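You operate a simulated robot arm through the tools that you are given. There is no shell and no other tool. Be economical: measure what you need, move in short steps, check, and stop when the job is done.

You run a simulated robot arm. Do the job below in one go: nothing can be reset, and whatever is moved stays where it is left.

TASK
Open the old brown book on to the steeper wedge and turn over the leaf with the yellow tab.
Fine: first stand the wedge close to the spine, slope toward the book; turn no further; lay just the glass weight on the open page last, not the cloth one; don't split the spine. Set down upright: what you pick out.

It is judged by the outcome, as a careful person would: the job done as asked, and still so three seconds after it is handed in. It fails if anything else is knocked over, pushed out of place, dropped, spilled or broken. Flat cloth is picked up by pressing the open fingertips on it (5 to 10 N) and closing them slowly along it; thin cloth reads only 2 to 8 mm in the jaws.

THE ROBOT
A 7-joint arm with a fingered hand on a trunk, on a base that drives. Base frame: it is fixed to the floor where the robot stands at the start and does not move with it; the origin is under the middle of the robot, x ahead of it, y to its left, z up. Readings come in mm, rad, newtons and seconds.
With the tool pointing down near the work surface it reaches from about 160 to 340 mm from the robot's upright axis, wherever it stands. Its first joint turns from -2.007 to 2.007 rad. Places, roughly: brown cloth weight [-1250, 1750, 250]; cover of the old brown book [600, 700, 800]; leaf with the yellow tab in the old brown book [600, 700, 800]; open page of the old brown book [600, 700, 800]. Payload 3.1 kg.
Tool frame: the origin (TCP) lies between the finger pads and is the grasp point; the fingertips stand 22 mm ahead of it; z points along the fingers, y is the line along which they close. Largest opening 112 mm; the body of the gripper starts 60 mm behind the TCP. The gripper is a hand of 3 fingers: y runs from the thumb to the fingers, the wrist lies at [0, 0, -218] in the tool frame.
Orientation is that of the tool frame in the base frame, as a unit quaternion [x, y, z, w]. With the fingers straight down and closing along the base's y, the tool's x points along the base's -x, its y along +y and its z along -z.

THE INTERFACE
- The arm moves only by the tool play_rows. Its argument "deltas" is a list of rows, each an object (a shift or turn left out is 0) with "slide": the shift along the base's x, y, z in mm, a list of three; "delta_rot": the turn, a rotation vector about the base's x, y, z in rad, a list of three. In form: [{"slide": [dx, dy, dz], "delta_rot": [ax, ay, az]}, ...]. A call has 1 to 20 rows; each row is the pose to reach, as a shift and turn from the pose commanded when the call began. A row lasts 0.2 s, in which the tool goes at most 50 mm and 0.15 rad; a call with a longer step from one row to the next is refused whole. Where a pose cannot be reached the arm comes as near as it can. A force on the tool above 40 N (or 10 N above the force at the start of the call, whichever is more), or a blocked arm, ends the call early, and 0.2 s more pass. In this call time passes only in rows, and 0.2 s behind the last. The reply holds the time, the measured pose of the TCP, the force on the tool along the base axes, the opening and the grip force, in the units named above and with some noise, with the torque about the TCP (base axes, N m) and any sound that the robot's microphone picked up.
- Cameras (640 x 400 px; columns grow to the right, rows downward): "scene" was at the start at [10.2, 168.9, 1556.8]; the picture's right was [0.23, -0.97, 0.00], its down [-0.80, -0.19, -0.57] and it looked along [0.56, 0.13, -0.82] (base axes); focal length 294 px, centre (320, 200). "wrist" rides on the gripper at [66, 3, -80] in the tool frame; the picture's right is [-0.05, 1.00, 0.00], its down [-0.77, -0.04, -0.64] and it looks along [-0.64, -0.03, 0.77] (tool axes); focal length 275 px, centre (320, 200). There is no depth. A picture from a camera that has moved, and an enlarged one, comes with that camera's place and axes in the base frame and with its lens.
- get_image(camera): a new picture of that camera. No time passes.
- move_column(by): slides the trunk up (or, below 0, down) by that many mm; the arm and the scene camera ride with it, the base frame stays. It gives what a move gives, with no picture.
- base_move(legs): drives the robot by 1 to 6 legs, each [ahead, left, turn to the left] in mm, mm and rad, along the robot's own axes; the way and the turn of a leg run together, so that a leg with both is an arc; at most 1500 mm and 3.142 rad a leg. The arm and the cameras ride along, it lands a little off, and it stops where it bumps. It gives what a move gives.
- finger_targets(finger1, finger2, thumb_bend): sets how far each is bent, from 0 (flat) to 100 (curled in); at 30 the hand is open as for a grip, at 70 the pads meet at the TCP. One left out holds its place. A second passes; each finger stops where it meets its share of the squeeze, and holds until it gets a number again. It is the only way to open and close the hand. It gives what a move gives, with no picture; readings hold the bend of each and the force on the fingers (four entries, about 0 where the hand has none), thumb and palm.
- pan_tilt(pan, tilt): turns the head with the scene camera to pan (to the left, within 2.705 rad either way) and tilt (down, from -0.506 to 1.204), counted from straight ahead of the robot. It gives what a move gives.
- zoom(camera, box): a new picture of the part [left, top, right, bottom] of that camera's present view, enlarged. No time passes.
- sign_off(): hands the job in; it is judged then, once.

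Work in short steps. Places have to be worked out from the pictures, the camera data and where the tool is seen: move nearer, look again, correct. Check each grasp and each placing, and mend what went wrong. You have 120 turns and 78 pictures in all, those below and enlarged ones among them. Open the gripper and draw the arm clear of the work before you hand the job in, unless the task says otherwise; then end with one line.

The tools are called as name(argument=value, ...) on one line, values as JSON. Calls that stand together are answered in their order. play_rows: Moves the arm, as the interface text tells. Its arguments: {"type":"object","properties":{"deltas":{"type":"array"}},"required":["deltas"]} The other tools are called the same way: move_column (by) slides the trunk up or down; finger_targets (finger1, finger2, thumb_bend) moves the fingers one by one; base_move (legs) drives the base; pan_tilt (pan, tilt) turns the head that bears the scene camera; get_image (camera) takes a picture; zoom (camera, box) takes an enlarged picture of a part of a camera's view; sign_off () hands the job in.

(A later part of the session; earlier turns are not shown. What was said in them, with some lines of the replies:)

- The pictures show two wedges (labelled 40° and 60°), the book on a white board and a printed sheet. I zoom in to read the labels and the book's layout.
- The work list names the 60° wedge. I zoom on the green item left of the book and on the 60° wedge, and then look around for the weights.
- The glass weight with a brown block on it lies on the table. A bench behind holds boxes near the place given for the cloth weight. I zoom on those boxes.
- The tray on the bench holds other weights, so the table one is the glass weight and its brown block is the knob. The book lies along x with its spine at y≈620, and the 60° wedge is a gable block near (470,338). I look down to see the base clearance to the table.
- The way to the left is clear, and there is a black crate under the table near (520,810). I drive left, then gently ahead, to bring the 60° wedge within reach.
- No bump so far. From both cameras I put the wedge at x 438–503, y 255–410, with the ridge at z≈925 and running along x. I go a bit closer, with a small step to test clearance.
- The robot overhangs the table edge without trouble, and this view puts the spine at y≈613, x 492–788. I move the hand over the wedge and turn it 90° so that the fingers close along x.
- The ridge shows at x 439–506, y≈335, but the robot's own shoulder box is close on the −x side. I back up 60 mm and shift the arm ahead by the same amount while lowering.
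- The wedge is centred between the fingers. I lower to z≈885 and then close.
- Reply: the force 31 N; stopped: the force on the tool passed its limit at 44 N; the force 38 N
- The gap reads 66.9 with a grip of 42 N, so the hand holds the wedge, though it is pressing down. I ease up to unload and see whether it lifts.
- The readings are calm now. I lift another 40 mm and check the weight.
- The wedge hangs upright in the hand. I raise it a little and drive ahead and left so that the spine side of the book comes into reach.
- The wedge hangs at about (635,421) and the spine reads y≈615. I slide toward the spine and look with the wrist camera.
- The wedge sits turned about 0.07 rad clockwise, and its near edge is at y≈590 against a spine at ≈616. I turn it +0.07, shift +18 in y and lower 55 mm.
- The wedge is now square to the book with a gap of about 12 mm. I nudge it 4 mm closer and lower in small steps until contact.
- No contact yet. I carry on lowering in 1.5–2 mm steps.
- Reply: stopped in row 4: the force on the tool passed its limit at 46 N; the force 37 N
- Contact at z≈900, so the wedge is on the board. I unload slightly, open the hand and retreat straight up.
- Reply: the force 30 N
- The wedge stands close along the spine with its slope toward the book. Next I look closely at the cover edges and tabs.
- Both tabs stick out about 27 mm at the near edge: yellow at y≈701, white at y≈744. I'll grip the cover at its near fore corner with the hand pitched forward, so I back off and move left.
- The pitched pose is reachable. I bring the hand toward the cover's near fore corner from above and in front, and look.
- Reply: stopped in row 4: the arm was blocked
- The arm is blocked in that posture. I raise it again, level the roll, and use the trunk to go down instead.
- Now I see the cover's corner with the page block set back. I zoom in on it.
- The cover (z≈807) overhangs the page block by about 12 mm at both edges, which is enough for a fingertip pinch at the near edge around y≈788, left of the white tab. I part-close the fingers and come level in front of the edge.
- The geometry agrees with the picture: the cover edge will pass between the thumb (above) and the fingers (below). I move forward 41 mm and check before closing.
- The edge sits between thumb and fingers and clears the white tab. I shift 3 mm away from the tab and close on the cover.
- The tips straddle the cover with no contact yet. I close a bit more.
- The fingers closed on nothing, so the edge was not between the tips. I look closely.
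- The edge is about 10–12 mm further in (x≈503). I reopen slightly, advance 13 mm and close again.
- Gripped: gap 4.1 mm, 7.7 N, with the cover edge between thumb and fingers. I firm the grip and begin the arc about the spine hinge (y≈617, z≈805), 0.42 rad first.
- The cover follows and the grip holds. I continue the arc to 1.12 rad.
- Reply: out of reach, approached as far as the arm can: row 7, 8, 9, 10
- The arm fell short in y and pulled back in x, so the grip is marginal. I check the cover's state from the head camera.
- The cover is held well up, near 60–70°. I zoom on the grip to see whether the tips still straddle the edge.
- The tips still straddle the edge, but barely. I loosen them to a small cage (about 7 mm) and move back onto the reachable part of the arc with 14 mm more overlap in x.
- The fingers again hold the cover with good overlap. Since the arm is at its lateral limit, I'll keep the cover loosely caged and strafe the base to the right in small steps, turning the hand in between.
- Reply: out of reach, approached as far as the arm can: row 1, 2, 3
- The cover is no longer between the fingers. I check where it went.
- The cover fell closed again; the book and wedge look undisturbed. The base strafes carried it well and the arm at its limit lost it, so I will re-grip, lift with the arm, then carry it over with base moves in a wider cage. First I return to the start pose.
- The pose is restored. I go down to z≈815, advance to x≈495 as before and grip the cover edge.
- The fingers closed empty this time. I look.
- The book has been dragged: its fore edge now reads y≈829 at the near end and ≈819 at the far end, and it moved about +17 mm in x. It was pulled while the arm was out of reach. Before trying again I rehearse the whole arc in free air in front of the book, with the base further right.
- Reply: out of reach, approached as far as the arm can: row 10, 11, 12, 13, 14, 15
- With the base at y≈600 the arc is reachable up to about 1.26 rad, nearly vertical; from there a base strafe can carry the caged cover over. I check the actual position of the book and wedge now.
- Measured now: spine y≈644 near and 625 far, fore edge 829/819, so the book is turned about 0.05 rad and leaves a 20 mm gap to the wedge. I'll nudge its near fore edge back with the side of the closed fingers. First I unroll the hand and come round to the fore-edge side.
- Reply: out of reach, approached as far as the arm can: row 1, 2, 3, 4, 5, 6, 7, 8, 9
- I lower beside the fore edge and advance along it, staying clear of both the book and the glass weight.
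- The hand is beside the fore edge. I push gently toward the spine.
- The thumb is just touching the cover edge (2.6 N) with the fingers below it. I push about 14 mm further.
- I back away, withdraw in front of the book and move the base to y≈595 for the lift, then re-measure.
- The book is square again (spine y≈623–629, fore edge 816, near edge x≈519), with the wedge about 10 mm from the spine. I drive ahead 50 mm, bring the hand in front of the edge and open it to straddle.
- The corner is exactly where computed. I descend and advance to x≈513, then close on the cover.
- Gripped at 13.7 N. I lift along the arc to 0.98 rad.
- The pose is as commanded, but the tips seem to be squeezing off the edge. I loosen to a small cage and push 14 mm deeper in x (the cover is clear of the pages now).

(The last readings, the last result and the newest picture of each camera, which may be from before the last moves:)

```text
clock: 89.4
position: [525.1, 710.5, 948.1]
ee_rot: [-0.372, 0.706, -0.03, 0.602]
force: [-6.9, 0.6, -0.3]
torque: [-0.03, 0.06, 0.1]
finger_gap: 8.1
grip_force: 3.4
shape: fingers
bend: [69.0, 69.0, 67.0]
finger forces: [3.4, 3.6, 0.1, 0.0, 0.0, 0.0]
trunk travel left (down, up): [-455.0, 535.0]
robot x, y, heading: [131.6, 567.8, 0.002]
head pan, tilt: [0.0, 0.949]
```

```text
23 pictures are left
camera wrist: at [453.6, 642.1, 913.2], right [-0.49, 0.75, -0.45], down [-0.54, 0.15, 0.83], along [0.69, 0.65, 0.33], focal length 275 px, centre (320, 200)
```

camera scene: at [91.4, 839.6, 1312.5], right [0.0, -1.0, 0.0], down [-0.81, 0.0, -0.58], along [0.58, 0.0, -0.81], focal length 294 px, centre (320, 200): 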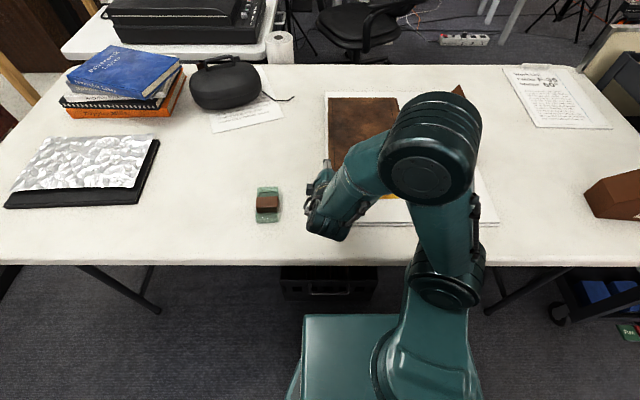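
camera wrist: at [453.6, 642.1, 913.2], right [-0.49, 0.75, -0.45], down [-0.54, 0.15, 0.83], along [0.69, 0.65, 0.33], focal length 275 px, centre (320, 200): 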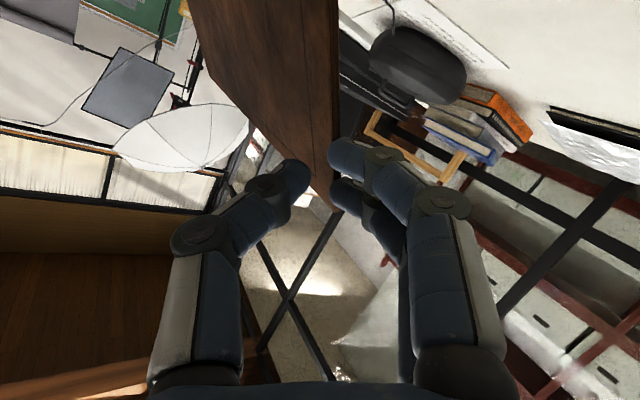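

The cover is caged by the fingers, but near its corner. I slide inward along the cover 25 mm, then continue the arc to about 1.26 rad.

play_rows(deltas=[{"slide": [0, -7, -10.5]}, {"slide": [0, -14, -21]}, {"slide": [0, -23, -16.5], "delta_rot": [0.07, 0, 0]}, {"slide": [0, -31.7, -12.2], "delta_rot": [0.14, 0, 0]}, {"slide": [0, -41, -9], "delta_rot": [0.21, 0, 0]}, {"slide": [0, -50.5, -6], "delta_rot": [0.28, 0, 0]}])

zoom(camera="scene", box=[180, 20, 436, 220])

```text
clock: 90.8
position: [525.8, 658.5, 943.1]
ee_rot: [-0.285, 0.703, 0.071, 0.648]
force: [-2.7, 0.2, 0.5]
torque: [-0.01, 0.02, 0.06]
finger_gap: 7.4
grip_force: 1.5
shape: fingers
bend: [69.0, 68.0, 67.0]
finger forces: [1.2, 1.3, 0.0, 0.0, 0.1, 0.0]
trunk travel left (down, up): [-455.0, 535.0]
robot x, y, heading: [128.1, 571.2, -0.003]
head pan, tilt: [0.0, 0.949]
```

```text
2.00 times, centred on (308, 120) of scene
camera zoom: at [142.6, 722.5, 1312.6], right [0.0, -1.0, 0.0], down [-0.81, 0.0, -0.58], along [0.58, 0.0, -0.81], focal length 589 px, centre (344, 360)
```

zoom: 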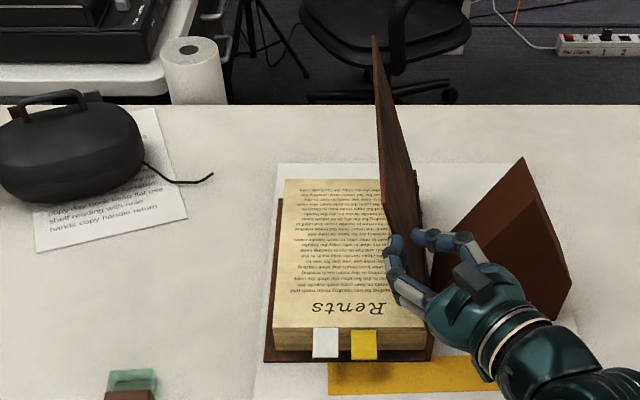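

Very good: the book is still square and the cover near 70°. I widen the cage slightly and strafe the base right 45 mm, then roll the hand to follow.

finger_targets(finger1=66, finger2=66, thumb_bend=64)

base_move(legs=[[0, -45, 0]])

play_rows(deltas=[{"slide": [0, 0, 0], "delta_rot": [0.1, 0, 0]}, {"slide": [0, 0, 0], "delta_rot": [0.2, 0, 0]}, {"slide": [0, 0, 0], "delta_rot": [0.3, 0, 0]}])

zoom(camera="scene", box=[180, 20, 436, 220])

```text
clock: 91.8
position: [526.4, 659.2, 942.8]
ee_rot: [-0.284, 0.703, 0.069, 0.648]
force: [-0.5, -0.4, -1.0]
torque: [-0.03, -0.02, 0.0]
finger_gap: 14.0
grip_force: 0.1
shape: fingers
bend: [66.0, 66.0, 64.0]
finger forces: [0.4, 0.5, 0.1, 0.1, 0.0, 0.0]
trunk travel left (down, up): [-455.0, 535.0]
robot x, y, heading: [129.6, 570.4, 0.002]
head pan, tilt: [0.0, 0.949]
```

```text
clock: 92.7
position: [525.7, 611.4, 941.6]
ee_rot: [-0.284, 0.703, 0.071, 0.648]
force: [-1.7, -0.3, -0.5]
torque: [0.02, 0.03, 0.06]
finger_gap: 14.3
grip_force: 0.5
shape: fingers
bend: [66.0, 66.0, 64.0]
finger forces: [1.3, 0.0, 0.0, 0.1, 0.0, 0.1]
trunk travel left (down, up): [-455.0, 535.0]
robot x, y, heading: [129.7, 525.5, 0.006]
head pan, tilt: [0.0, 0.949]
```

```text
clock: 93.5
position: [527.6, 616.2, 943.7]
ee_rot: [-0.182, 0.685, 0.172, 0.684]
force: [-1.8, -0.5, 1.1]
torque: [0.0, 0.01, 0.06]
finger_gap: 14.1
grip_force: 0.9
shape: fingers
bend: [66.0, 65.0, 64.0]
finger forces: [1.1, 1.0, 0.0, 0.0, 0.1, 0.0]
out of reach, approached as far as the arm can: row 3
trunk travel left (down, up): [-455.0, 535.0]
robot x, y, heading: [130.0, 522.4, 0.003]
head pan, tilt: [0.0, 0.949]
```

```text
2.00 times, centred on (308, 120) of scene
camera zoom: at [142.5, 676.6, 1312.6], right [0.0, -1.0, 0.0], down [-0.81, 0.0, -0.58], along [0.58, 0.0, -0.81], focal length 589 px, centre (344, 360)
```

zoom: 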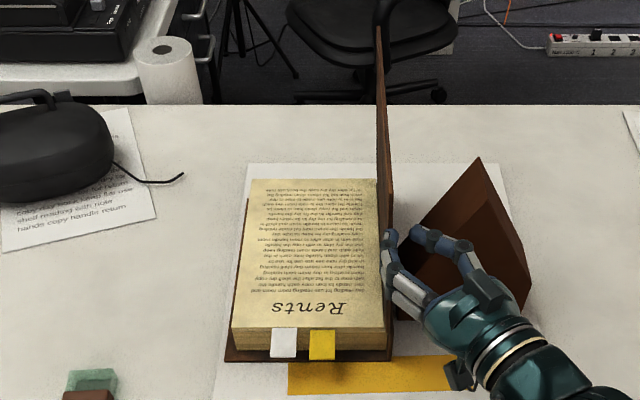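

The cover is about vertical. I strafe again by 40 mm (the thumb now restrains it), and lower the hand a little while rolling to stay in reach.

base_move(legs=[[0, -40, 0]])

play_rows(deltas=[{"slide": [0, 0, -6], "delta_rot": [0.06, 0, 0]}, {"slide": [0, 0, -12], "delta_rot": [0.13, 0, 0]}, {"slide": [0, 0, -18], "delta_rot": [0.2, 0, 0]}])

base_move(legs=[[0, -25, 0]])

zoom(camera="scene", box=[180, 20, 436, 220])

```text
clock: 94.4
position: [525.9, 574.7, 944.4]
ee_rot: [-0.182, 0.686, 0.172, 0.683]
force: [-1.4, -0.4, -0.1]
torque: [0.0, 0.01, 0.04]
finger_gap: 13.8
grip_force: 0.5
shape: fingers
bend: [66.0, 66.0, 64.0]
finger forces: [1.3, 0.0, 0.0, 0.0, 0.0, 0.0]
trunk travel left (down, up): [-455.0, 535.0]
robot x, y, heading: [125.3, 481.8, 0.002]
head pan, tilt: [0.0, 0.949]
```

```text
clock: 95.2
position: [528.1, 584.1, 926.9]
ee_rot: [-0.111, 0.665, 0.238, 0.699]
force: [-0.1, 0.0, 0.1]
torque: [0.05, -0.03, -0.02]
finger_gap: 14.4
grip_force: 0.2
shape: fingers
bend: [66.0, 66.0, 64.0]
finger forces: [0.1, 0.1, 0.0, 0.0, 0.3, 0.1]
out of reach, approached as far as the arm can: row 2, 3
trunk travel left (down, up): [-455.0, 535.0]
robot x, y, heading: [130.9, 481.9, -0.001]
head pan, tilt: [0.0, 0.949]
```

```text
clock: 96.0
position: [527.0, 557.8, 928.4]
ee_rot: [-0.113, 0.665, 0.239, 0.698]
force: [0.3, -0.8, 0.2]
torque: [0.01, 0.05, 0.01]
finger_gap: 14.5
grip_force: 0.4
shape: fingers
bend: [66.0, 66.0, 64.0]
finger forces: [0.0, 0.0, 0.0, 0.0, 0.3, 0.0]
trunk travel left (down, up): [-455.0, 535.0]
robot x, y, heading: [129.7, 461.6, 0.002]
head pan, tilt: [0.0, 0.949]
```

```text
2.00 times, centred on (308, 120) of scene
camera zoom: at [142.8, 610.8, 1312.8], right [0.0, -1.0, 0.0], down [-0.81, 0.0, -0.58], along [0.58, 0.0, -0.81], focal length 589 px, centre (344, 360)
```

zoom: 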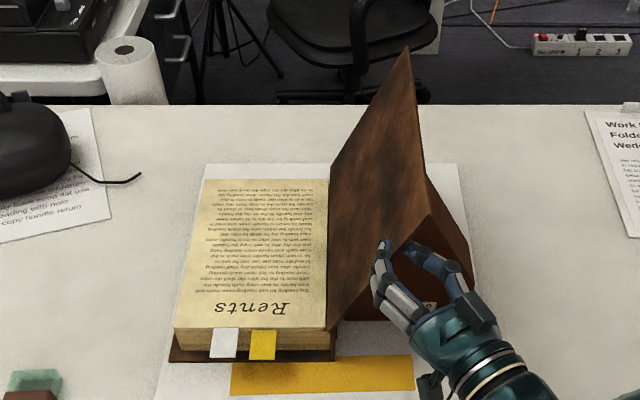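

The cover has come over to about 118° and lies at the wedge slope. I open the fingers, withdraw straight back with the base and check that it stays.

finger_targets(finger1=52, finger2=52, thumb_bend=56)

base_move(legs=[[-70, 0, 0]])

zoom(camera="scene", box=[180, 20, 436, 220])

```text
clock: 97.0
position: [526.7, 558.4, 927.5]
ee_rot: [-0.113, 0.666, 0.238, 0.698]
force: [-0.2, -0.3, -0.3]
torque: [-0.03, 0.05, -0.03]
finger_gap: 43.6
grip_force: 0.4
shape: fingers
bend: [52.0, 52.0, 56.0]
finger forces: [0.0, 0.0, 0.0, 0.0, 0.2, 0.0]
trunk travel left (down, up): [-455.0, 535.0]
robot x, y, heading: [133.0, 461.3, 0.002]
head pan, tilt: [0.0, 0.949]
```

```text
clock: 98.0
position: [456.1, 558.8, 927.6]
ee_rot: [-0.113, 0.665, 0.24, 0.698]
force: [-0.4, 0.8, 0.3]
torque: [0.0, 0.02, 0.0]
finger_gap: 43.5
grip_force: 0.0
shape: fingers
bend: [52.0, 52.0, 56.0]
finger forces: [0.0, 0.1, 0.0, 0.0, 0.0, 0.0]
trunk travel left (down, up): [-455.0, 535.0]
robot x, y, heading: [60.3, 458.3, 0.005]
head pan, tilt: [0.0, 0.949]
```

```text
2.00 times, centred on (308, 120) of scene
camera zoom: at [70.9, 611.8, 1312.6], right [0.0, -1.0, 0.0], down [-0.81, 0.0, -0.58], along [0.58, 0.0, -0.81], focal length 589 px, centre (344, 360)
```

zoom: 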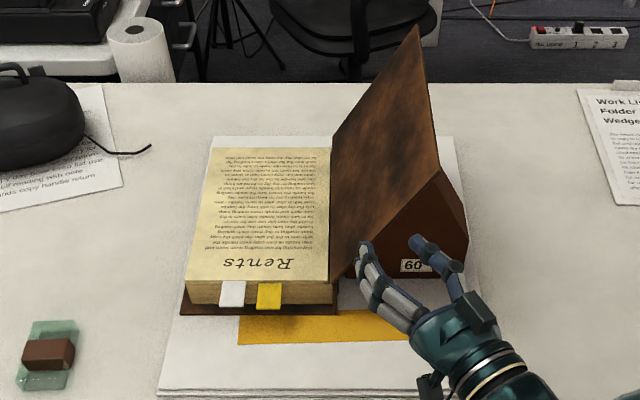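

The cover rests on the wedge and stays. Now I examine the tabs and which leaves carry them.

zoom(camera="scene", box=[245, 140, 325, 190])

```text
8.00 times, centred on (285, 165) of scene
camera zoom: at [70.9, 611.8, 1312.6], right [0.0, -1.0, 0.0], down [-0.81, 0.0, -0.58], along [0.58, 0.0, -0.81], focal length 2356 px, centre (600, 480)
```

zoom: 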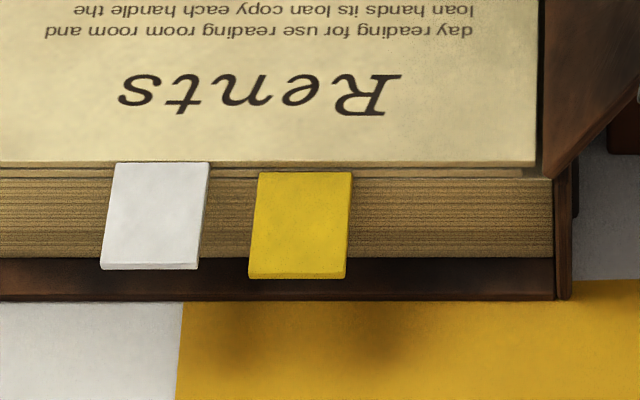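

The top leaf carries the white tab, and just below it the second leaf carries the yellow tab (y≈685–715, tip x≈507, z≈800), so lifting the yellow tab takes exactly both. The back cover's near edge is at x≈530. I unroll the hand and come in front of the yellow tab.

play_rows(deltas=[{"slide": [-10, 5, 0], "delta_rot": [-0.135, 0, 0]}, {"slide": [-20, 15, 0], "delta_rot": [-0.27, 0, 0]}, {"slide": [-25, 25, 0], "delta_rot": [-0.405, 0, 0]}, {"slide": [-25, 35, 0], "delta_rot": [-0.54, 0, 0]}, {"slide": [-25, 47, 0], "delta_rot": [-0.676, 0, 0]}, {"slide": [-25, 60, -5], "delta_rot": [-0.81, 0, 0]}, {"slide": [-25, 72, -15], "delta_rot": [-0.946, 0, 0]}, {"slide": [-25, 84, -25], "delta_rot": [-1.08, 0, 0]}, {"slide": [-25, 95, -40], "delta_rot": [-1.216, 0, 0]}, {"slide": [-25, 105, -50], "delta_rot": [-1.35, 0, 0]}, {"slide": [-25, 112, -60], "delta_rot": [-1.487, 0, 0]}, {"slide": [-25, 112, -70], "delta_rot": [-1.62, 0, 0]}, {"slide": [-25, 112, -80], "delta_rot": [-1.757, 0, 0]}])

base_move(legs=[[38, 27, 0]])

finger_targets(finger1=59, finger2=59, thumb_bend=59)

get_image(camera="wrist")

```text
clock: 100.8
position: [431.1, 671.8, 850.1]
ee_rot: [0.61, -0.608, 0.361, -0.357]
force: [0.2, 1.0, 0.6]
torque: [0.04, 0.0, 0.04]
finger_gap: 43.7
grip_force: 0.0
shape: fingers
bend: [52.0, 52.0, 56.0]
finger forces: [0.0, 0.0, 0.0, 0.2, 0.1, 0.0]
out of reach, approached as far as the arm can: row 2, 3
trunk travel left (down, up): [-455.0, 535.0]
robot x, y, heading: [60.3, 461.7, 0.001]
head pan, tilt: [0.0, 0.949]
```

```text
clock: 101.7
position: [468.7, 698.1, 849.7]
ee_rot: [0.61, -0.609, 0.359, -0.359]
force: [0.1, 0.8, 0.4]
torque: [-0.01, 0.0, -0.02]
finger_gap: 43.8
grip_force: 0.0
shape: fingers
bend: [52.0, 52.0, 56.0]
finger forces: [0.1, 0.0, 0.0, 0.0, 0.1, 0.0]
trunk travel left (down, up): [-455.0, 535.0]
robot x, y, heading: [93.1, 487.5, 0.002]
head pan, tilt: [0.0, 0.949]
```

```text
clock: 102.7
position: [468.0, 697.3, 849.5]
ee_rot: [0.61, -0.609, 0.36, -0.358]
force: [-0.4, -0.9, -0.3]
torque: [0.0, 0.0, 0.01]
finger_gap: 30.5
grip_force: 0.0
shape: fingers
bend: [59.0, 59.0, 59.0]
finger forces: [0.0, 0.0, 0.0, 0.0, 0.0, 0.0]
trunk travel left (down, up): [-455.0, 535.0]
robot x, y, heading: [93.9, 484.7, 0.001]
head pan, tilt: [0.0, 0.949]
```

```text
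17 pictures are left
camera wrist: at [396.7, 631.0, 885.5], right [-0.48, 0.05, -0.87], down [-0.54, 0.77, 0.34], along [0.69, 0.63, -0.35], focal length 275 px, centre (320, 200)
```

wrist: 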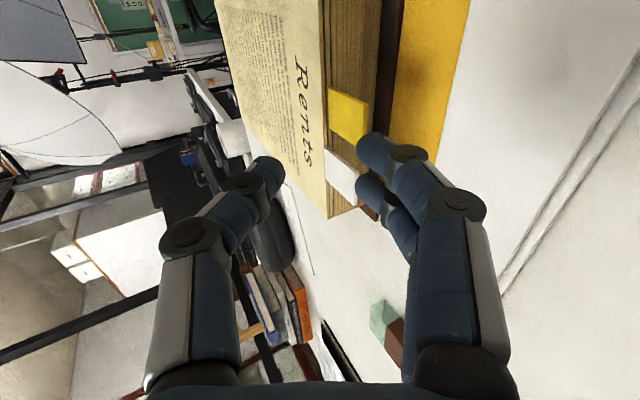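

The tab is where predicted (y≈683–709, tip x≈507, z≈800). I lower in front of it and advance so that the tips overlap it by about 20 mm.

play_rows(deltas=[{"slide": [-8, -2, -20]}, {"slide": [-8, -4, -41]}, {"slide": [10, -4, -41]}, {"slide": [28, -4, -41]}, {"slide": [42, -4, -41]}])

zoom(camera="wrist", box=[230, 90, 422, 210])

```text
clock: 103.9
position: [509.8, 694.4, 807.2]
ee_rot: [-0.609, 0.609, -0.359, 0.359]
force: [0.3, 0.1, 0.5]
torque: [0.0, -0.02, 0.01]
finger_gap: 30.7
grip_force: 0.1
shape: fingers
bend: [59.0, 59.0, 59.0]
finger forces: [0.0, 0.1, 0.0, 0.1, 0.0, 0.0]
trunk travel left (down, up): [-455.0, 535.0]
robot x, y, heading: [98.2, 488.6, 0.0]
head pan, tilt: [0.0, 0.949]
```

```text
3.33 times, centred on (326, 150) of wrist
camera zoom: at [438.3, 627.7, 843.6], right [-0.48, 0.05, -0.87], down [-0.54, 0.77, 0.34], along [0.69, 0.63, -0.35], focal length 918 px, centre (300, 367)
```

zoom: 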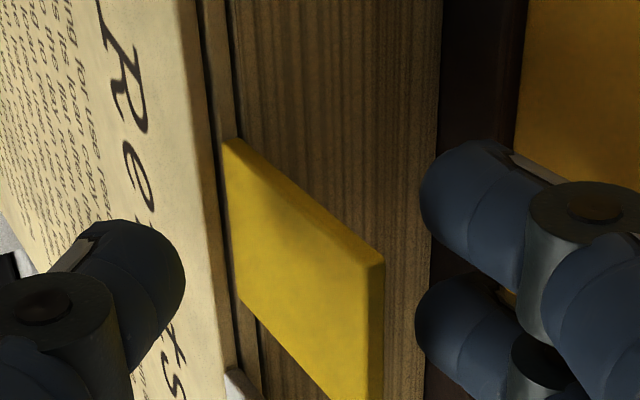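

The tab lies between the thumb and fingers. I close on it.

finger_targets(finger1=74, finger2=74, thumb_bend=74)

zoom(camera="wrist", box=[230, 90, 422, 210])

```text
clock: 104.9
position: [511.4, 693.0, 807.8]
ee_rot: [0.61, -0.609, 0.359, -0.359]
force: [1.3, -0.6, -0.7]
torque: [-0.04, -0.05, 0.0]
finger_gap: 2.2
grip_force: 6.5
shape: fingers
bend: [72.0, 72.0, 71.0]
finger forces: [3.8, 3.6, 0.1, 0.1, 6.1, 0.0]
trunk travel left (down, up): [-455.0, 535.0]
robot x, y, heading: [101.0, 484.5, 0.006]
head pan, tilt: [0.0, 0.949]
```

```text
3.33 times, centred on (326, 150) of wrist
camera zoom: at [438.4, 627.6, 843.6], right [-0.48, 0.05, -0.87], down [-0.54, 0.77, 0.34], along [0.69, 0.63, -0.35], focal length 918 px, centre (300, 367)
```

zoom: 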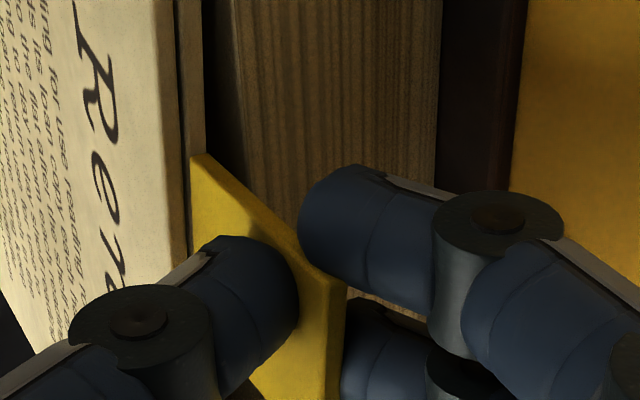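

The tab is gripped (2.2 mm, 6.5 N), and both upper leaves have already parted from the block. I start turning about the spine, first 0.84 rad.

play_rows(deltas=[{"slide": [0, -0.6, 4], "delta_rot": [0.06, 0, 0]}, {"slide": [0, -1.4, 7.8], "delta_rot": [0.12, 0, 0]}, {"slide": [0, -3.8, 15.5], "delta_rot": [0.24, 0, 0]}, {"slide": [0, -7, 22.7], "delta_rot": [0.36, 0, 0]}, {"slide": [0, -11.2, 29.6], "delta_rot": [0.48, 0, 0]}, {"slide": [0, -16, 35.9], "delta_rot": [0.6, 0, 0]}, {"slide": [0, -21.7, 41.5], "delta_rot": [0.72, 0, 0]}, {"slide": [0, -27.9, 46.5], "delta_rot": [0.84, 0, 0]}])

zoom(camera="scene", box=[180, 20, 436, 220])

```text
clock: 106.7
position: [510.2, 665.3, 854.1]
ee_rot: [-0.41, 0.703, -0.08, 0.576]
force: [0.6, 3.1, 1.9]
torque: [0.03, -0.07, 0.04]
finger_gap: 0.0
grip_force: 3.8
shape: fingers
bend: [74.0, 72.0, 72.0]
finger forces: [0.1, 4.2, 0.0, 0.0, 3.8, 0.0]
trunk travel left (down, up): [-455.0, 535.0]
robot x, y, heading: [96.6, 487.8, -0.001]
head pan, tilt: [0.0, 0.949]
```

```text
2.00 times, centred on (308, 120) of scene
camera zoom: at [109.5, 639.1, 1312.6], right [0.0, -1.0, 0.0], down [-0.81, 0.0, -0.58], along [0.58, 0.0, -0.81], focal length 589 px, centre (344, 360)
```

zoom: 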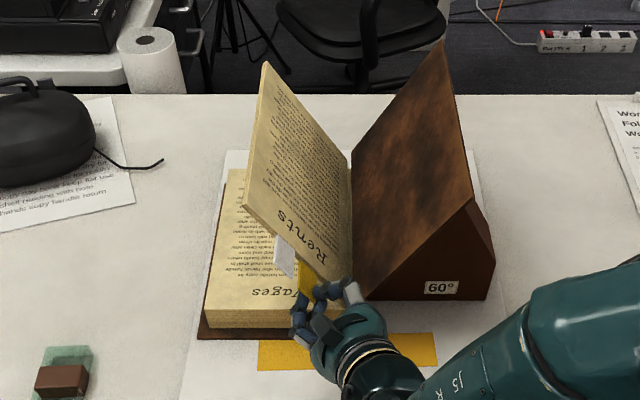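

Both leaves are swinging together and the next page ("Wages") shows on the block. The hand is a bit inside the tab, so I shift 8 mm outward and carry on to 1.44 rad.

play_rows(deltas=[{"slide": [0, 5, 6], "delta_rot": [0.03, 0, 0]}, {"slide": [0, -2.2, 10.8], "delta_rot": [0.12, 0, 0]}, {"slide": [0, -10.3, 14.6], "delta_rot": [0.24, 0, 0]}, {"slide": [0, -18.7, 17.4], "delta_rot": [0.36, 0, 0]}, {"slide": [0, -27.5, 19.1], "delta_rot": [0.48, 0, 0]}, {"slide": [0, -36.4, 19.9], "delta_rot": [0.6, 0, 0]}])

zoom(camera="scene", box=[180, 20, 436, 220])

```text
clock: 108.1
position: [510.6, 629.3, 874.5]
ee_rot: [-0.222, 0.695, 0.132, 0.671]
force: [-1.4, -0.2, 0.1]
torque: [-0.07, 0.07, 0.01]
finger_gap: 0.0
grip_force: 5.5
shape: fingers
bend: [73.0, 72.0, 73.0]
finger forces: [4.8, 2.9, 0.1, 0.1, 4.9, 0.0]
trunk travel left (down, up): [-455.0, 535.0]
robot x, y, heading: [95.3, 489.8, -0.002]
head pan, tilt: [0.0, 0.949]
```

```text
2.00 times, centred on (308, 120) of scene
camera zoom: at [110.4, 639.3, 1312.6], right [0.0, -1.0, 0.0], down [-0.81, 0.0, -0.58], along [0.58, 0.0, -0.81], focal length 589 px, centre (344, 360)
```

zoom: 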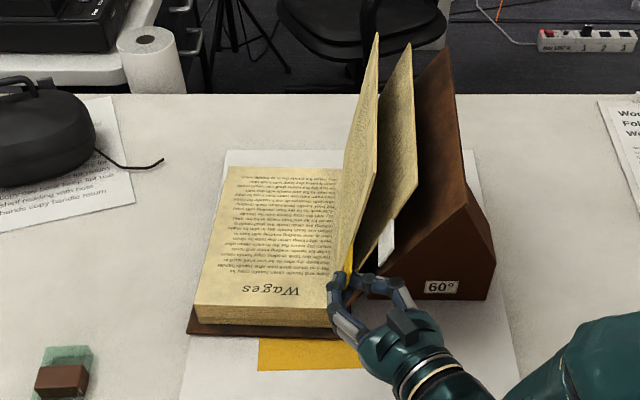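

The leaf with the yellow tab is near vertical and the white-tab leaf has gone ahead to the cover. I carry on past vertical to about 1.9 rad.

play_rows(deltas=[{"slide": [0, -4.5, 0], "delta_rot": [0.06, 0, 0]}, {"slide": [0, -9, -0.3], "delta_rot": [0.12, 0, 0]}, {"slide": [0, -17.7, -1.7], "delta_rot": [0.24, 0, 0]}, {"slide": [0, -26.3, -4.1], "delta_rot": [0.36, 0, 0]}, {"slide": [0, -34.5, -7.6], "delta_rot": [0.44, 0, 0]}])

zoom(camera="scene", box=[180, 20, 436, 220])

```text
clock: 109.3
position: [512.2, 594.1, 866.7]
ee_rot: [-0.07, 0.65, 0.282, 0.703]
force: [0.8, 2.0, -9.4]
torque: [-0.12, 0.1, 0.02]
finger_gap: 0.0
grip_force: 8.1
shape: fingers
bend: [74.0, 72.0, 72.0]
finger forces: [7.7, 3.6, 0.0, 0.1, 5.5, 0.0]
trunk travel left (down, up): [-455.0, 535.0]
robot x, y, heading: [95.9, 488.8, 0.002]
head pan, tilt: [0.0, 0.949]
```

```text
2.00 times, centred on (308, 120) of scene
camera zoom: at [111.0, 639.6, 1312.5], right [0.0, -1.0, 0.0], down [-0.81, 0.0, -0.58], along [0.58, 0.0, -0.81], focal length 589 px, centre (344, 360)
```

zoom: 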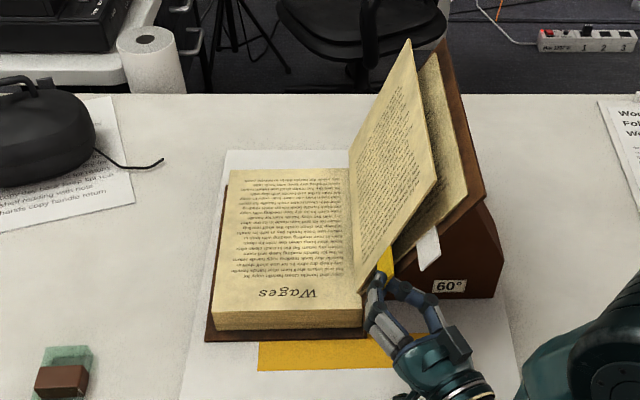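

The leaf is well past vertical. I open the fingers to let it settle against the cover and back straight out.

finger_targets(finger1=60, finger2=60, thumb_bend=60)

base_move(legs=[[-60, 0, 0]])

get_image(camera="scene")

```text
clock: 110.3
position: [512.2, 593.3, 868.7]
ee_rot: [-0.07, 0.65, 0.28, 0.703]
force: [0.3, 0.1, -9.3]
torque: [-0.19, 0.08, -0.07]
finger_gap: 17.4
grip_force: 5.2
shape: fingers
bend: [65.0, 59.0, 61.0]
finger forces: [8.9, 0.6, 0.1, 0.0, 1.4, 0.0]
trunk travel left (down, up): [-455.0, 535.0]
robot x, y, heading: [96.0, 488.4, 0.004]
head pan, tilt: [0.0, 0.949]
```

```text
clock: 111.3
position: [450.2, 592.6, 868.4]
ee_rot: [-0.07, 0.65, 0.278, 0.704]
force: [0.5, -0.6, -0.2]
torque: [-0.01, 0.02, 0.02]
finger_gap: 26.3
grip_force: 0.1
shape: fingers
bend: [60.0, 60.0, 60.0]
finger forces: [0.0, 0.1, 0.0, 0.1, 0.0, 0.0]
trunk travel left (down, up): [-455.0, 535.0]
robot x, y, heading: [39.2, 484.9, 0.0]
head pan, tilt: [0.0, 0.949]
```

```text
11 pictures are left
camera scene: at [48.6, 638.8, 1312.7], right [0.0, -1.0, 0.0], down [-0.81, 0.0, -0.58], along [0.58, 0.0, -0.81], focal length 294 px, centre (320, 200)
```

scene: 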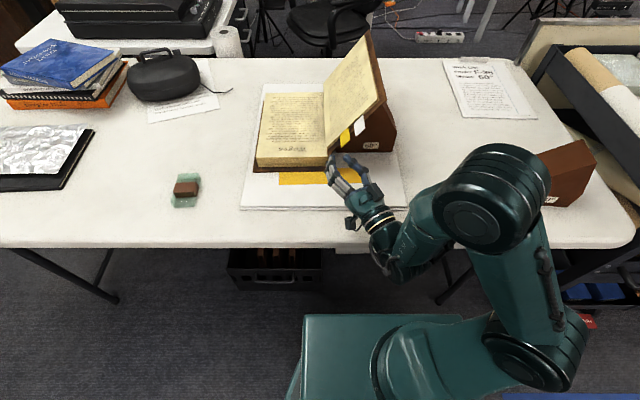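

Both leaves lie on the cover with their tabs visible. Now the glass weight, near (465,950): I raise the trunk, turn the hand to point forward and down with the fingers closing along y, and drive left to it.

move_column(by=245)

play_rows(deltas=[{"slide": [0, -5, 0], "delta_rot": [-0.054, 0.112, -0.029]}, {"slide": [0, -10, 0], "delta_rot": [-0.109, 0.223, -0.059]}, {"slide": [0, -15, 0], "delta_rot": [-0.163, 0.335, -0.088]}, {"slide": [0, -20, 0], "delta_rot": [-0.218, 0.446, -0.117]}, {"slide": [0, -25, 0], "delta_rot": [-0.272, 0.558, -0.147]}, {"slide": [0, -30, 0], "delta_rot": [-0.326, 0.67, -0.176]}, {"slide": [0, -35, 0], "delta_rot": [-0.381, 0.781, -0.205]}, {"slide": [0, -40, 0], "delta_rot": [-0.435, 0.893, -0.234]}, {"slide": [0, -50, -20], "delta_rot": [-0.49, 1.004, -0.264]}, {"slide": [0, -60, -40], "delta_rot": [-0.544, 1.116, -0.293]}])

base_move(legs=[[15, 420, 0]])

finger_targets(finger1=40, finger2=40, thumb_bend=40)

```text
clock: 113.8
position: [451.6, 592.1, 1112.5]
ee_rot: [-0.07, 0.649, 0.28, 0.704]
force: [0.1, 1.1, -0.1]
torque: [0.03, -0.02, 0.03]
finger_gap: 26.5
grip_force: 0.0
shape: fingers
bend: [60.0, 60.0, 60.0]
finger forces: [0.0, 0.0, 0.1, 0.0, 0.0, 0.0]
trunk travel left (down, up): [-700.0, 290.0]
robot x, y, heading: [34.9, 486.9, 0.004]
head pan, tilt: [0.0, 0.949]
```

```text
clock: 116.0
position: [451.4, 533.7, 1073.6]
ee_rot: [0.0, 0.969, 0.0, 0.246]
force: [-0.1, -0.8, -0.4]
torque: [-0.02, 0.0, -0.02]
finger_gap: 26.8
grip_force: 0.0
shape: fingers
bend: [60.0, 60.0, 60.0]
finger forces: [0.1, 0.0, 0.0, 0.0, 0.0, 0.0]
trunk travel left (down, up): [-700.0, 290.0]
robot x, y, heading: [38.7, 487.9, -0.001]
head pan, tilt: [0.0, 0.949]
```

```text
clock: 118.6
position: [464.8, 947.4, 1072.7]
ee_rot: [-0.002, 0.969, 0.001, 0.248]
force: [0.7, 0.1, 0.8]
torque: [0.0, -0.01, 0.03]
finger_gap: 26.6
grip_force: 0.1
shape: fingers
bend: [60.0, 60.0, 60.0]
finger forces: [0.0, 0.0, 0.0, 0.0, 0.0, 0.1]
trunk travel left (down, up): [-700.0, 290.0]
robot x, y, heading: [55.4, 898.1, 0.008]
head pan, tilt: [0.0, 0.949]
```

```text
clock: 119.6
position: [464.0, 945.9, 1073.8]
ee_rot: [-0.001, 0.969, 0.0, 0.248]
force: [-0.4, 0.0, 1.1]
torque: [-0.03, -0.02, 0.02]
finger_gap: 83.3
grip_force: 0.1
shape: fingers
bend: [40.0, 40.0, 40.0]
finger forces: [0.0, 0.0, 0.0, 0.1, 0.0, 0.0]
trunk travel left (down, up): [-700.0, 290.0]
robot x, y, heading: [52.3, 897.7, 0.008]
head pan, tilt: [0.0, 0.949]
```

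The hand is over the weight. I lower to z≈890 and look with the wrist camera.

play_rows(deltas=[{"slide": [0, 0, -45]}, {"slide": [0, 0, -90]}, {"slide": [0, 0, -135]}, {"slide": [0, 0, -180]}])

get_image(camera="wrist")

```text
clock: 120.6
position: [464.2, 944.8, 896.6]
ee_rot: [-0.004, 0.969, 0.002, 0.248]
force: [-0.9, 0.5, -0.5]
torque: [0.0, -0.04, 0.04]
finger_gap: 83.2
grip_force: 0.2
shape: fingers
bend: [40.0, 40.0, 40.0]
finger forces: [0.1, 0.0, 0.1, 0.0, 0.0, 0.1]
trunk travel left (down, up): [-700.0, 290.0]
robot x, y, heading: [53.3, 899.1, 0.006]
head pan, tilt: [0.0, 0.949]
```

```text
10 pictures are left
camera wrist: at [367.7, 947.2, 935.0], right [0.04, 1.0, 0.02], down [0.37, -0.04, 0.93], along [0.93, -0.02, -0.37], focal length 275 px, centre (320, 200)
```

wrist: 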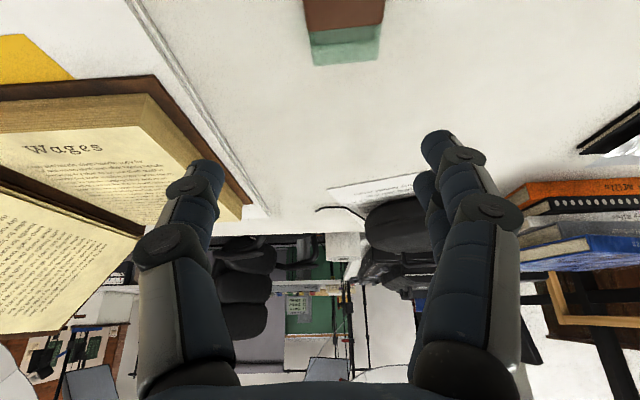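

The weight's knob is at about (474,960), and the slab extends to x≈521. I back up a little along the tool axis, centre on it and look again.

play_rows(deltas=[{"slide": [-19, 15, 0]}, {"slide": [-19, 15, -35]}, {"slide": [-19, 15, -62]}])

get_image(camera="wrist")

```text
clock: 121.4
position: [445.6, 960.4, 831.7]
ee_rot: [-0.001, 0.969, 0.0, 0.248]
force: [-0.2, -0.4, 0.0]
torque: [-0.02, -0.04, -0.02]
finger_gap: 83.3
grip_force: 0.1
shape: fingers
bend: [40.0, 40.0, 40.0]
finger forces: [0.1, 0.1, 0.0, 0.1, 0.1, 0.1]
trunk travel left (down, up): [-700.0, 290.0]
robot x, y, heading: [50.3, 898.3, 0.005]
head pan, tilt: [0.0, 0.949]
```

```text
9 pictures are left
camera wrist: at [347.7, 962.9, 870.5], right [0.04, 1.0, 0.02], down [0.37, -0.03, 0.93], along [0.93, -0.03, -0.37], focal length 275 px, centre (320, 200)
```

wrist: 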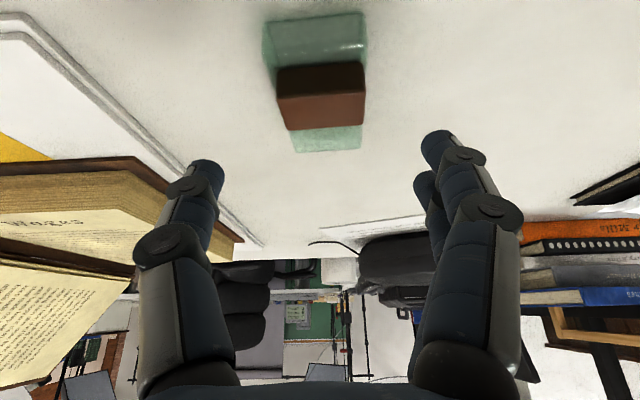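

The view gives the knob at x≈445–467, y≈961, z≈763–782. I lower straight down to z≈792 and close gently across y.

play_rows(deltas=[{"slide": [0, 1, -15]}, {"slide": [0, 1, -30]}, {"slide": [0, 1, -40]}])

finger_targets(finger1=60, finger2=60, thumb_bend=60)

get_image(camera="wrist")

```text
clock: 122.2
position: [443.3, 964.5, 790.1]
ee_rot: [-0.002, 0.969, 0.001, 0.248]
force: [0.3, -0.3, -0.4]
torque: [-0.01, -0.02, 0.0]
finger_gap: 83.0
grip_force: 0.0
shape: fingers
bend: [40.0, 40.0, 40.0]
finger forces: [0.0, 0.1, 0.0, 0.1, 0.0, 0.0]
trunk travel left (down, up): [-700.0, 290.0]
robot x, y, heading: [51.2, 896.4, 0.004]
head pan, tilt: [0.0, 0.949]
```

```text
clock: 123.2
position: [443.2, 964.8, 791.5]
ee_rot: [-0.002, 0.969, 0.0, 0.248]
force: [-0.2, 0.6, 0.3]
torque: [-0.01, 0.02, -0.02]
finger_gap: 28.1
grip_force: 0.1
shape: fingers
bend: [60.0, 60.0, 60.0]
finger forces: [0.0, 0.0, 0.0, 0.0, 0.1, 0.0]
trunk travel left (down, up): [-700.0, 290.0]
robot x, y, heading: [51.4, 898.8, 0.003]
head pan, tilt: [0.0, 0.949]
```

```text
8 pictures are left
camera wrist: at [347.3, 966.5, 829.6], right [0.04, 1.0, 0.02], down [0.37, -0.03, 0.93], along [0.93, -0.03, -0.37], focal length 275 px, centre (320, 200)
```

wrist: 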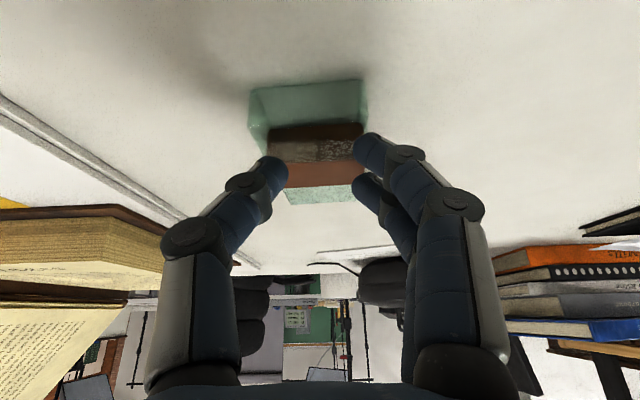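

Triangulating the two views puts the knob further out and lower: x≈467–489, top z≈764, y≈961. I reopen, advance 24 mm and go down to z≈777, then close.

finger_targets(finger1=42, finger2=42, thumb_bend=42)

play_rows(deltas=[{"slide": [12, -2, 0]}, {"slide": [24, -3, -4]}, {"slide": [24, -3, -9]}, {"slide": [24, -3, -14]}])

finger_targets(finger1=62, finger2=62, thumb_bend=62)

```text
clock: 124.2
position: [445.2, 964.6, 792.6]
ee_rot: [-0.002, 0.969, 0.001, 0.248]
force: [0.9, 0.1, 0.7]
torque: [-0.01, 0.01, -0.03]
finger_gap: 77.3
grip_force: 0.1
shape: fingers
bend: [42.0, 42.0, 42.0]
finger forces: [0.0, 0.0, 0.0, 0.0, 0.0, 0.0]
trunk travel left (down, up): [-700.0, 290.0]
robot x, y, heading: [54.3, 897.4, 0.004]
head pan, tilt: [0.0, 0.949]
```

```text
clock: 125.2
position: [470.7, 958.8, 777.0]
ee_rot: [-0.003, 0.969, 0.0, 0.248]
force: [0.1, 0.1, 0.4]
torque: [-0.01, 0.01, 0.01]
finger_gap: 77.4
grip_force: 0.1
shape: fingers
bend: [42.0, 42.0, 42.0]
finger forces: [0.0, 0.1, 0.0, 0.0, 0.1, 0.0]
trunk travel left (down, up): [-700.0, 290.0]
robot x, y, heading: [49.6, 896.2, 0.002]
head pan, tilt: [0.0, 0.949]
```

```text
clock: 126.2
position: [470.1, 958.9, 776.7]
ee_rot: [-0.002, 0.969, 0.0, 0.248]
force: [0.8, 1.7, 0.7]
torque: [0.03, -0.03, 0.01]
finger_gap: 45.1
grip_force: 9.4
shape: fingers
bend: [54.0, 54.0, 57.0]
finger forces: [4.7, 4.4, 0.1, 0.0, 8.6, 0.0]
trunk travel left (down, up): [-700.0, 290.0]
robot x, y, heading: [55.5, 898.0, 0.007]
head pan, tilt: [0.0, 0.949]
```

Gripped: 45 mm at 9.4 N. I firm up and lift.

finger_targets(finger1=68, finger2=68, thumb_bend=68)

play_rows(deltas=[{"slide": [0, 0, 8]}, {"slide": [0, 0, 25]}, {"slide": [0, 0, 50]}, {"slide": [0, 0, 80]}, {"slide": [0, 0, 110]}, {"slide": [0, 0, 140]}])

get_image(camera="wrist")

```text
clock: 127.2
position: [469.6, 958.6, 776.7]
ee_rot: [-0.002, 0.969, 0.0, 0.248]
force: [0.3, 1.2, 0.4]
torque: [0.1, -0.08, -0.02]
finger_gap: 44.4
grip_force: 15.2
shape: fingers
bend: [55.0, 56.0, 59.0]
finger forces: [7.7, 7.3, 0.0, 0.0, 14.9, 0.0]
trunk travel left (down, up): [-700.0, 290.0]
robot x, y, heading: [49.8, 904.6, 0.002]
head pan, tilt: [0.0, 0.949]
```

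```text
clock: 128.6
position: [468.9, 960.4, 916.2]
ee_rot: [-0.003, 0.969, 0.0, 0.248]
force: [-0.8, -0.2, -2.4]
torque: [-0.01, 0.01, -0.03]
finger_gap: 44.0
grip_force: 15.0
shape: fingers
bend: [55.0, 59.0, 59.0]
finger forces: [8.4, 8.3, 0.0, 0.1, 14.4, 0.0]
trunk travel left (down, up): [-700.0, 290.0]
robot x, y, heading: [52.5, 901.5, 0.01]
head pan, tilt: [0.0, 0.949]
```

```text
7 pictures are left
camera wrist: at [372.2, 962.7, 954.4], right [0.04, 1.0, 0.02], down [0.37, -0.03, 0.93], along [0.93, -0.03, -0.37], focal length 275 px, centre (320, 200)
```

wrist: 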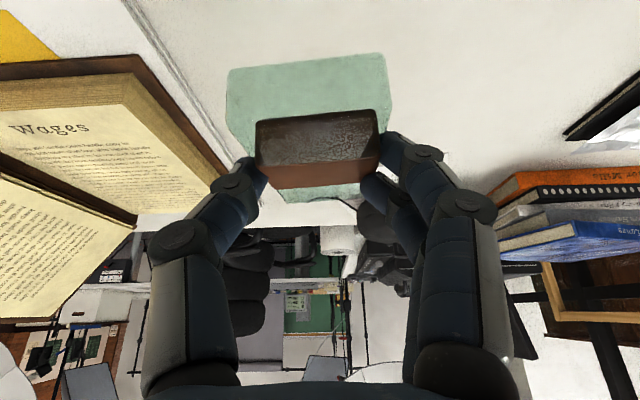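

The weight is held level, with its underside about 31 mm below the TCP. I drive so that it comes over the open page, aiming at a weight centre of ≈(620,715).

base_move(legs=[[0, -249, 0], [145, 0, 0]])

get_image(camera="scene")

```text
clock: 131.3
position: [617.1, 712.3, 916.1]
ee_rot: [0.0, 0.969, 0.0, 0.247]
force: [-0.4, -0.5, -2.3]
torque: [0.03, 0.04, -0.01]
finger_gap: 44.2
grip_force: 15.6
shape: fingers
bend: [55.0, 59.0, 59.0]
finger forces: [8.4, 8.3, 0.0, 0.0, 14.4, 0.0]
trunk travel left (down, up): [-700.0, 290.0]
robot x, y, heading: [197.5, 654.2, 0.003]
head pan, tilt: [0.0, 0.949]
```

```text
6 pictures are left
camera scene: at [211.7, 805.0, 1557.6], right [0.0, -1.0, 0.0], down [-0.81, 0.0, -0.58], along [0.58, 0.0, -0.81], focal length 294 px, centre (320, 200)
```

scene: 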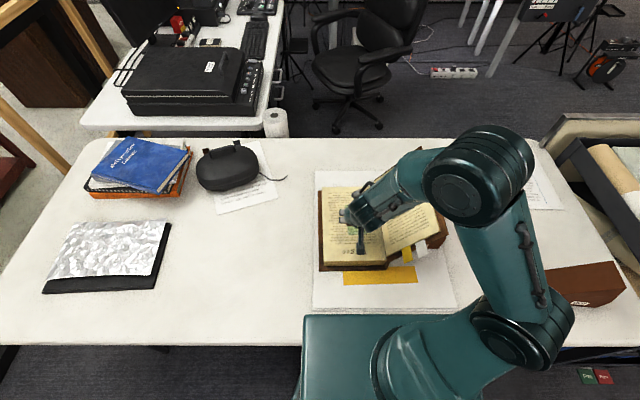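

The weight is over the page. I lower 70 mm, then in fine steps to contact.

play_rows(deltas=[{"slide": [0, 2, -20]}, {"slide": [0, 4, -40]}, {"slide": [0, 4, -58]}, {"slide": [0, 4, -70]}])

get_image(camera="wrist")

```text
clock: 132.3
position: [614.8, 715.5, 846.9]
ee_rot: [0.0, 0.969, -0.001, 0.247]
force: [0.3, -0.1, -3.0]
torque: [0.03, 0.03, 0.0]
finger_gap: 44.1
grip_force: 15.4
shape: fingers
bend: [55.0, 59.0, 59.0]
finger forces: [8.5, 7.8, 0.0, 0.1, 14.3, 0.0]
trunk travel left (down, up): [-700.0, 290.0]
robot x, y, heading: [197.5, 654.4, 0.002]
head pan, tilt: [0.0, 0.949]
```

```text
5 pictures are left
camera wrist: at [517.7, 718.8, 885.0], right [0.04, 1.0, 0.02], down [0.37, -0.04, 0.93], along [0.93, -0.03, -0.37], focal length 275 px, centre (320, 200)
```

wrist: 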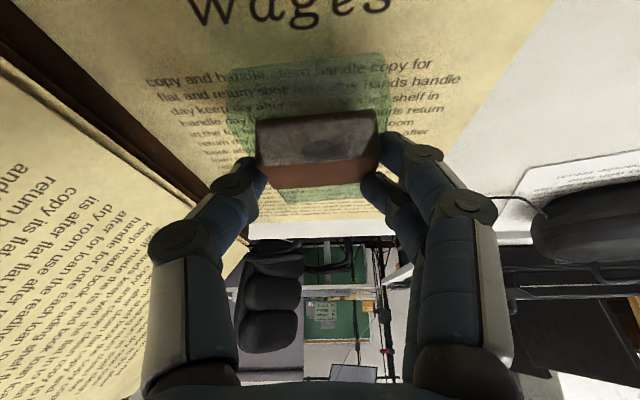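

The weight is well inside the open page and clear of the turned leaf. I lower in 2 mm steps until contact.

play_rows(deltas=[{"slide": [0, 0, -3]}, {"slide": [0, 0, -6]}, {"slide": [0, 0, -9]}, {"slide": [0, 0, -12]}, {"slide": [0, 0, -14]}, {"slide": [0, 0, -16]}, {"slide": [0, 0, -18]}])

```text
clock: 133.9
position: [615.5, 717.3, 831.1]
ee_rot: [0.0, 0.968, 0.001, 0.251]
force: [-1.7, 0.6, 17.2]
torque: [0.51, -0.35, 0.0]
finger_gap: 44.2
grip_force: 26.1
shape: fingers
bend: [55.0, 63.0, 59.0]
finger forces: [7.5, 28.3, 0.0, 0.0, 15.5, 0.0]
trunk travel left (down, up): [-700.0, 290.0]
robot x, y, heading: [197.4, 652.3, -0.0]
head pan, tilt: [0.0, 0.949]
```

Contact (17 N, z≈831). I ease off 2 mm, open the fingers and rise clear.

play_rows(deltas=[{"slide": [0, 0, 2]}])

finger_targets(finger1=42, finger2=42, thumb_bend=42)

play_rows(deltas=[{"slide": [-4, 0, 10]}, {"slide": [-8, 0, 30]}, {"slide": [-12, 0, 60]}, {"slide": [-15, 0, 100]}, {"slide": [-15, 0, 140]}, {"slide": [-15, 0, 180]}])

base_move(legs=[[-200, 0, 0], [0, 150, 0]])

get_image(camera="scene")

```text
clock: 134.3
position: [614.1, 717.3, 830.1]
ee_rot: [0.0, 0.969, 0.001, 0.249]
force: [3.3, 1.8, 12.4]
torque: [0.46, -0.34, -0.02]
finger_gap: 44.2
grip_force: 24.2
shape: fingers
bend: [55.0, 62.0, 59.0]
finger forces: [8.5, 24.8, 0.0, 0.0, 14.2, 0.1]
trunk travel left (down, up): [-700.0, 290.0]
robot x, y, heading: [195.9, 656.8, 0.003]
head pan, tilt: [0.0, 0.949]
```

```text
clock: 135.3
position: [614.7, 717.2, 830.1]
ee_rot: [-0.001, 0.969, 0.0, 0.248]
force: [0.2, 0.9, -0.2]
torque: [-0.01, 0.0, -0.04]
finger_gap: 77.4
grip_force: 0.1
shape: fingers
bend: [42.0, 42.0, 42.0]
finger forces: [0.0, 0.0, 0.1, 0.1, 0.0, 0.1]
trunk travel left (down, up): [-700.0, 290.0]
robot x, y, heading: [198.6, 650.9, 0.002]
head pan, tilt: [0.0, 0.949]
```

```text
clock: 136.8
position: [600.0, 717.1, 1011.4]
ee_rot: [0.0, 0.969, 0.0, 0.248]
force: [0.4, 0.3, 0.9]
torque: [0.01, -0.02, -0.01]
finger_gap: 77.7
grip_force: 0.0
shape: fingers
bend: [42.0, 42.0, 42.0]
finger forces: [0.0, 0.0, 0.0, 0.1, 0.1, 0.0]
trunk travel left (down, up): [-700.0, 290.0]
robot x, y, heading: [197.6, 654.2, 0.004]
head pan, tilt: [0.0, 0.949]
```

```text
clock: 139.3
position: [403.1, 869.0, 1011.0]
ee_rot: [0.0, 0.969, 0.0, 0.247]
force: [0.1, 0.1, -0.2]
torque: [0.01, -0.02, -0.01]
finger_gap: 77.8
grip_force: 0.0
shape: fingers
bend: [42.0, 42.0, 42.0]
finger forces: [0.0, 0.0, 0.0, 0.0, 0.1, 0.0]
trunk travel left (down, up): [-700.0, 290.0]
robot x, y, heading: [-0.8, 804.6, 0.0]
head pan, tilt: [0.0, 0.949]
```

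```text
4 pictures are left
camera scene: at [12.6, 958.4, 1557.5], right [0.0, -1.0, 0.0], down [-0.81, 0.0, -0.58], along [0.58, 0.0, -0.81], focal length 294 px, centre (320, 200)
```

scene: 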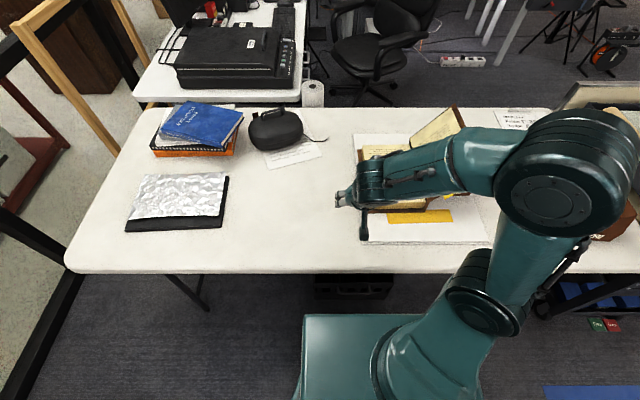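

The arm hides the book from here. I drive right to bring it out of the line of sight and take the final check.

base_move(legs=[[0, -400, 0]])

zoom(camera="scene", box=[160, 80, 420, 250])

```text
clock: 141.8
position: [403.6, 473.8, 1012.7]
ee_rot: [-0.001, 0.969, 0.002, 0.248]
force: [0.0, 0.0, -0.4]
torque: [0.02, 0.0, 0.05]
finger_gap: 77.6
grip_force: 0.1
shape: fingers
bend: [42.0, 42.0, 42.0]
finger forces: [0.0, 0.1, 0.0, 0.1, 0.0, 0.0]
trunk travel left (down, up): [-700.0, 290.0]
robot x, y, heading: [2.3, 407.8, 0.006]
head pan, tilt: [0.0, 0.949]
```

```text
2.35 times, centred on (290, 165) of scene
camera zoom: at [12.6, 559.5, 1557.7], right [0.0, -1.0, 0.0], down [-0.81, 0.0, -0.58], along [0.58, 0.0, -0.81], focal length 693 px, centre (391, 282)
```

zoom: 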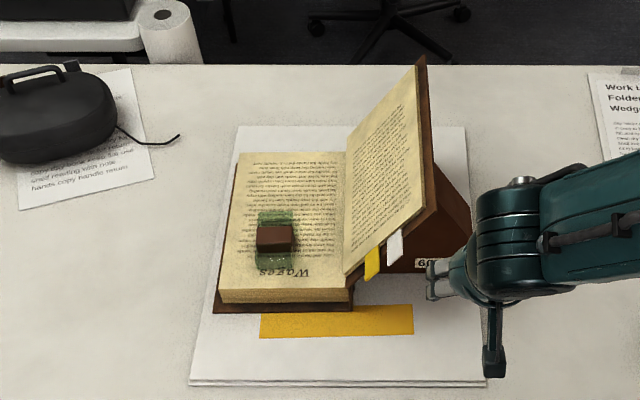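

The cover and both turned leaves rest on the 60° wedge, the page below stays flat, and the glass weight lies on it. The arm is clear with the hand open, so I hand in.

sign_off()

```text
The job is handed in.
```

The old brown book is open on the 60° wedge, the yellow-tab leaf is turned and no further, and only the glass weight lies on the open page. The white-tab leaf on top of it went over too. On the first try the cover fell shut and dragged the book about 17 mm; I squared it back to the wedge before reopening it.
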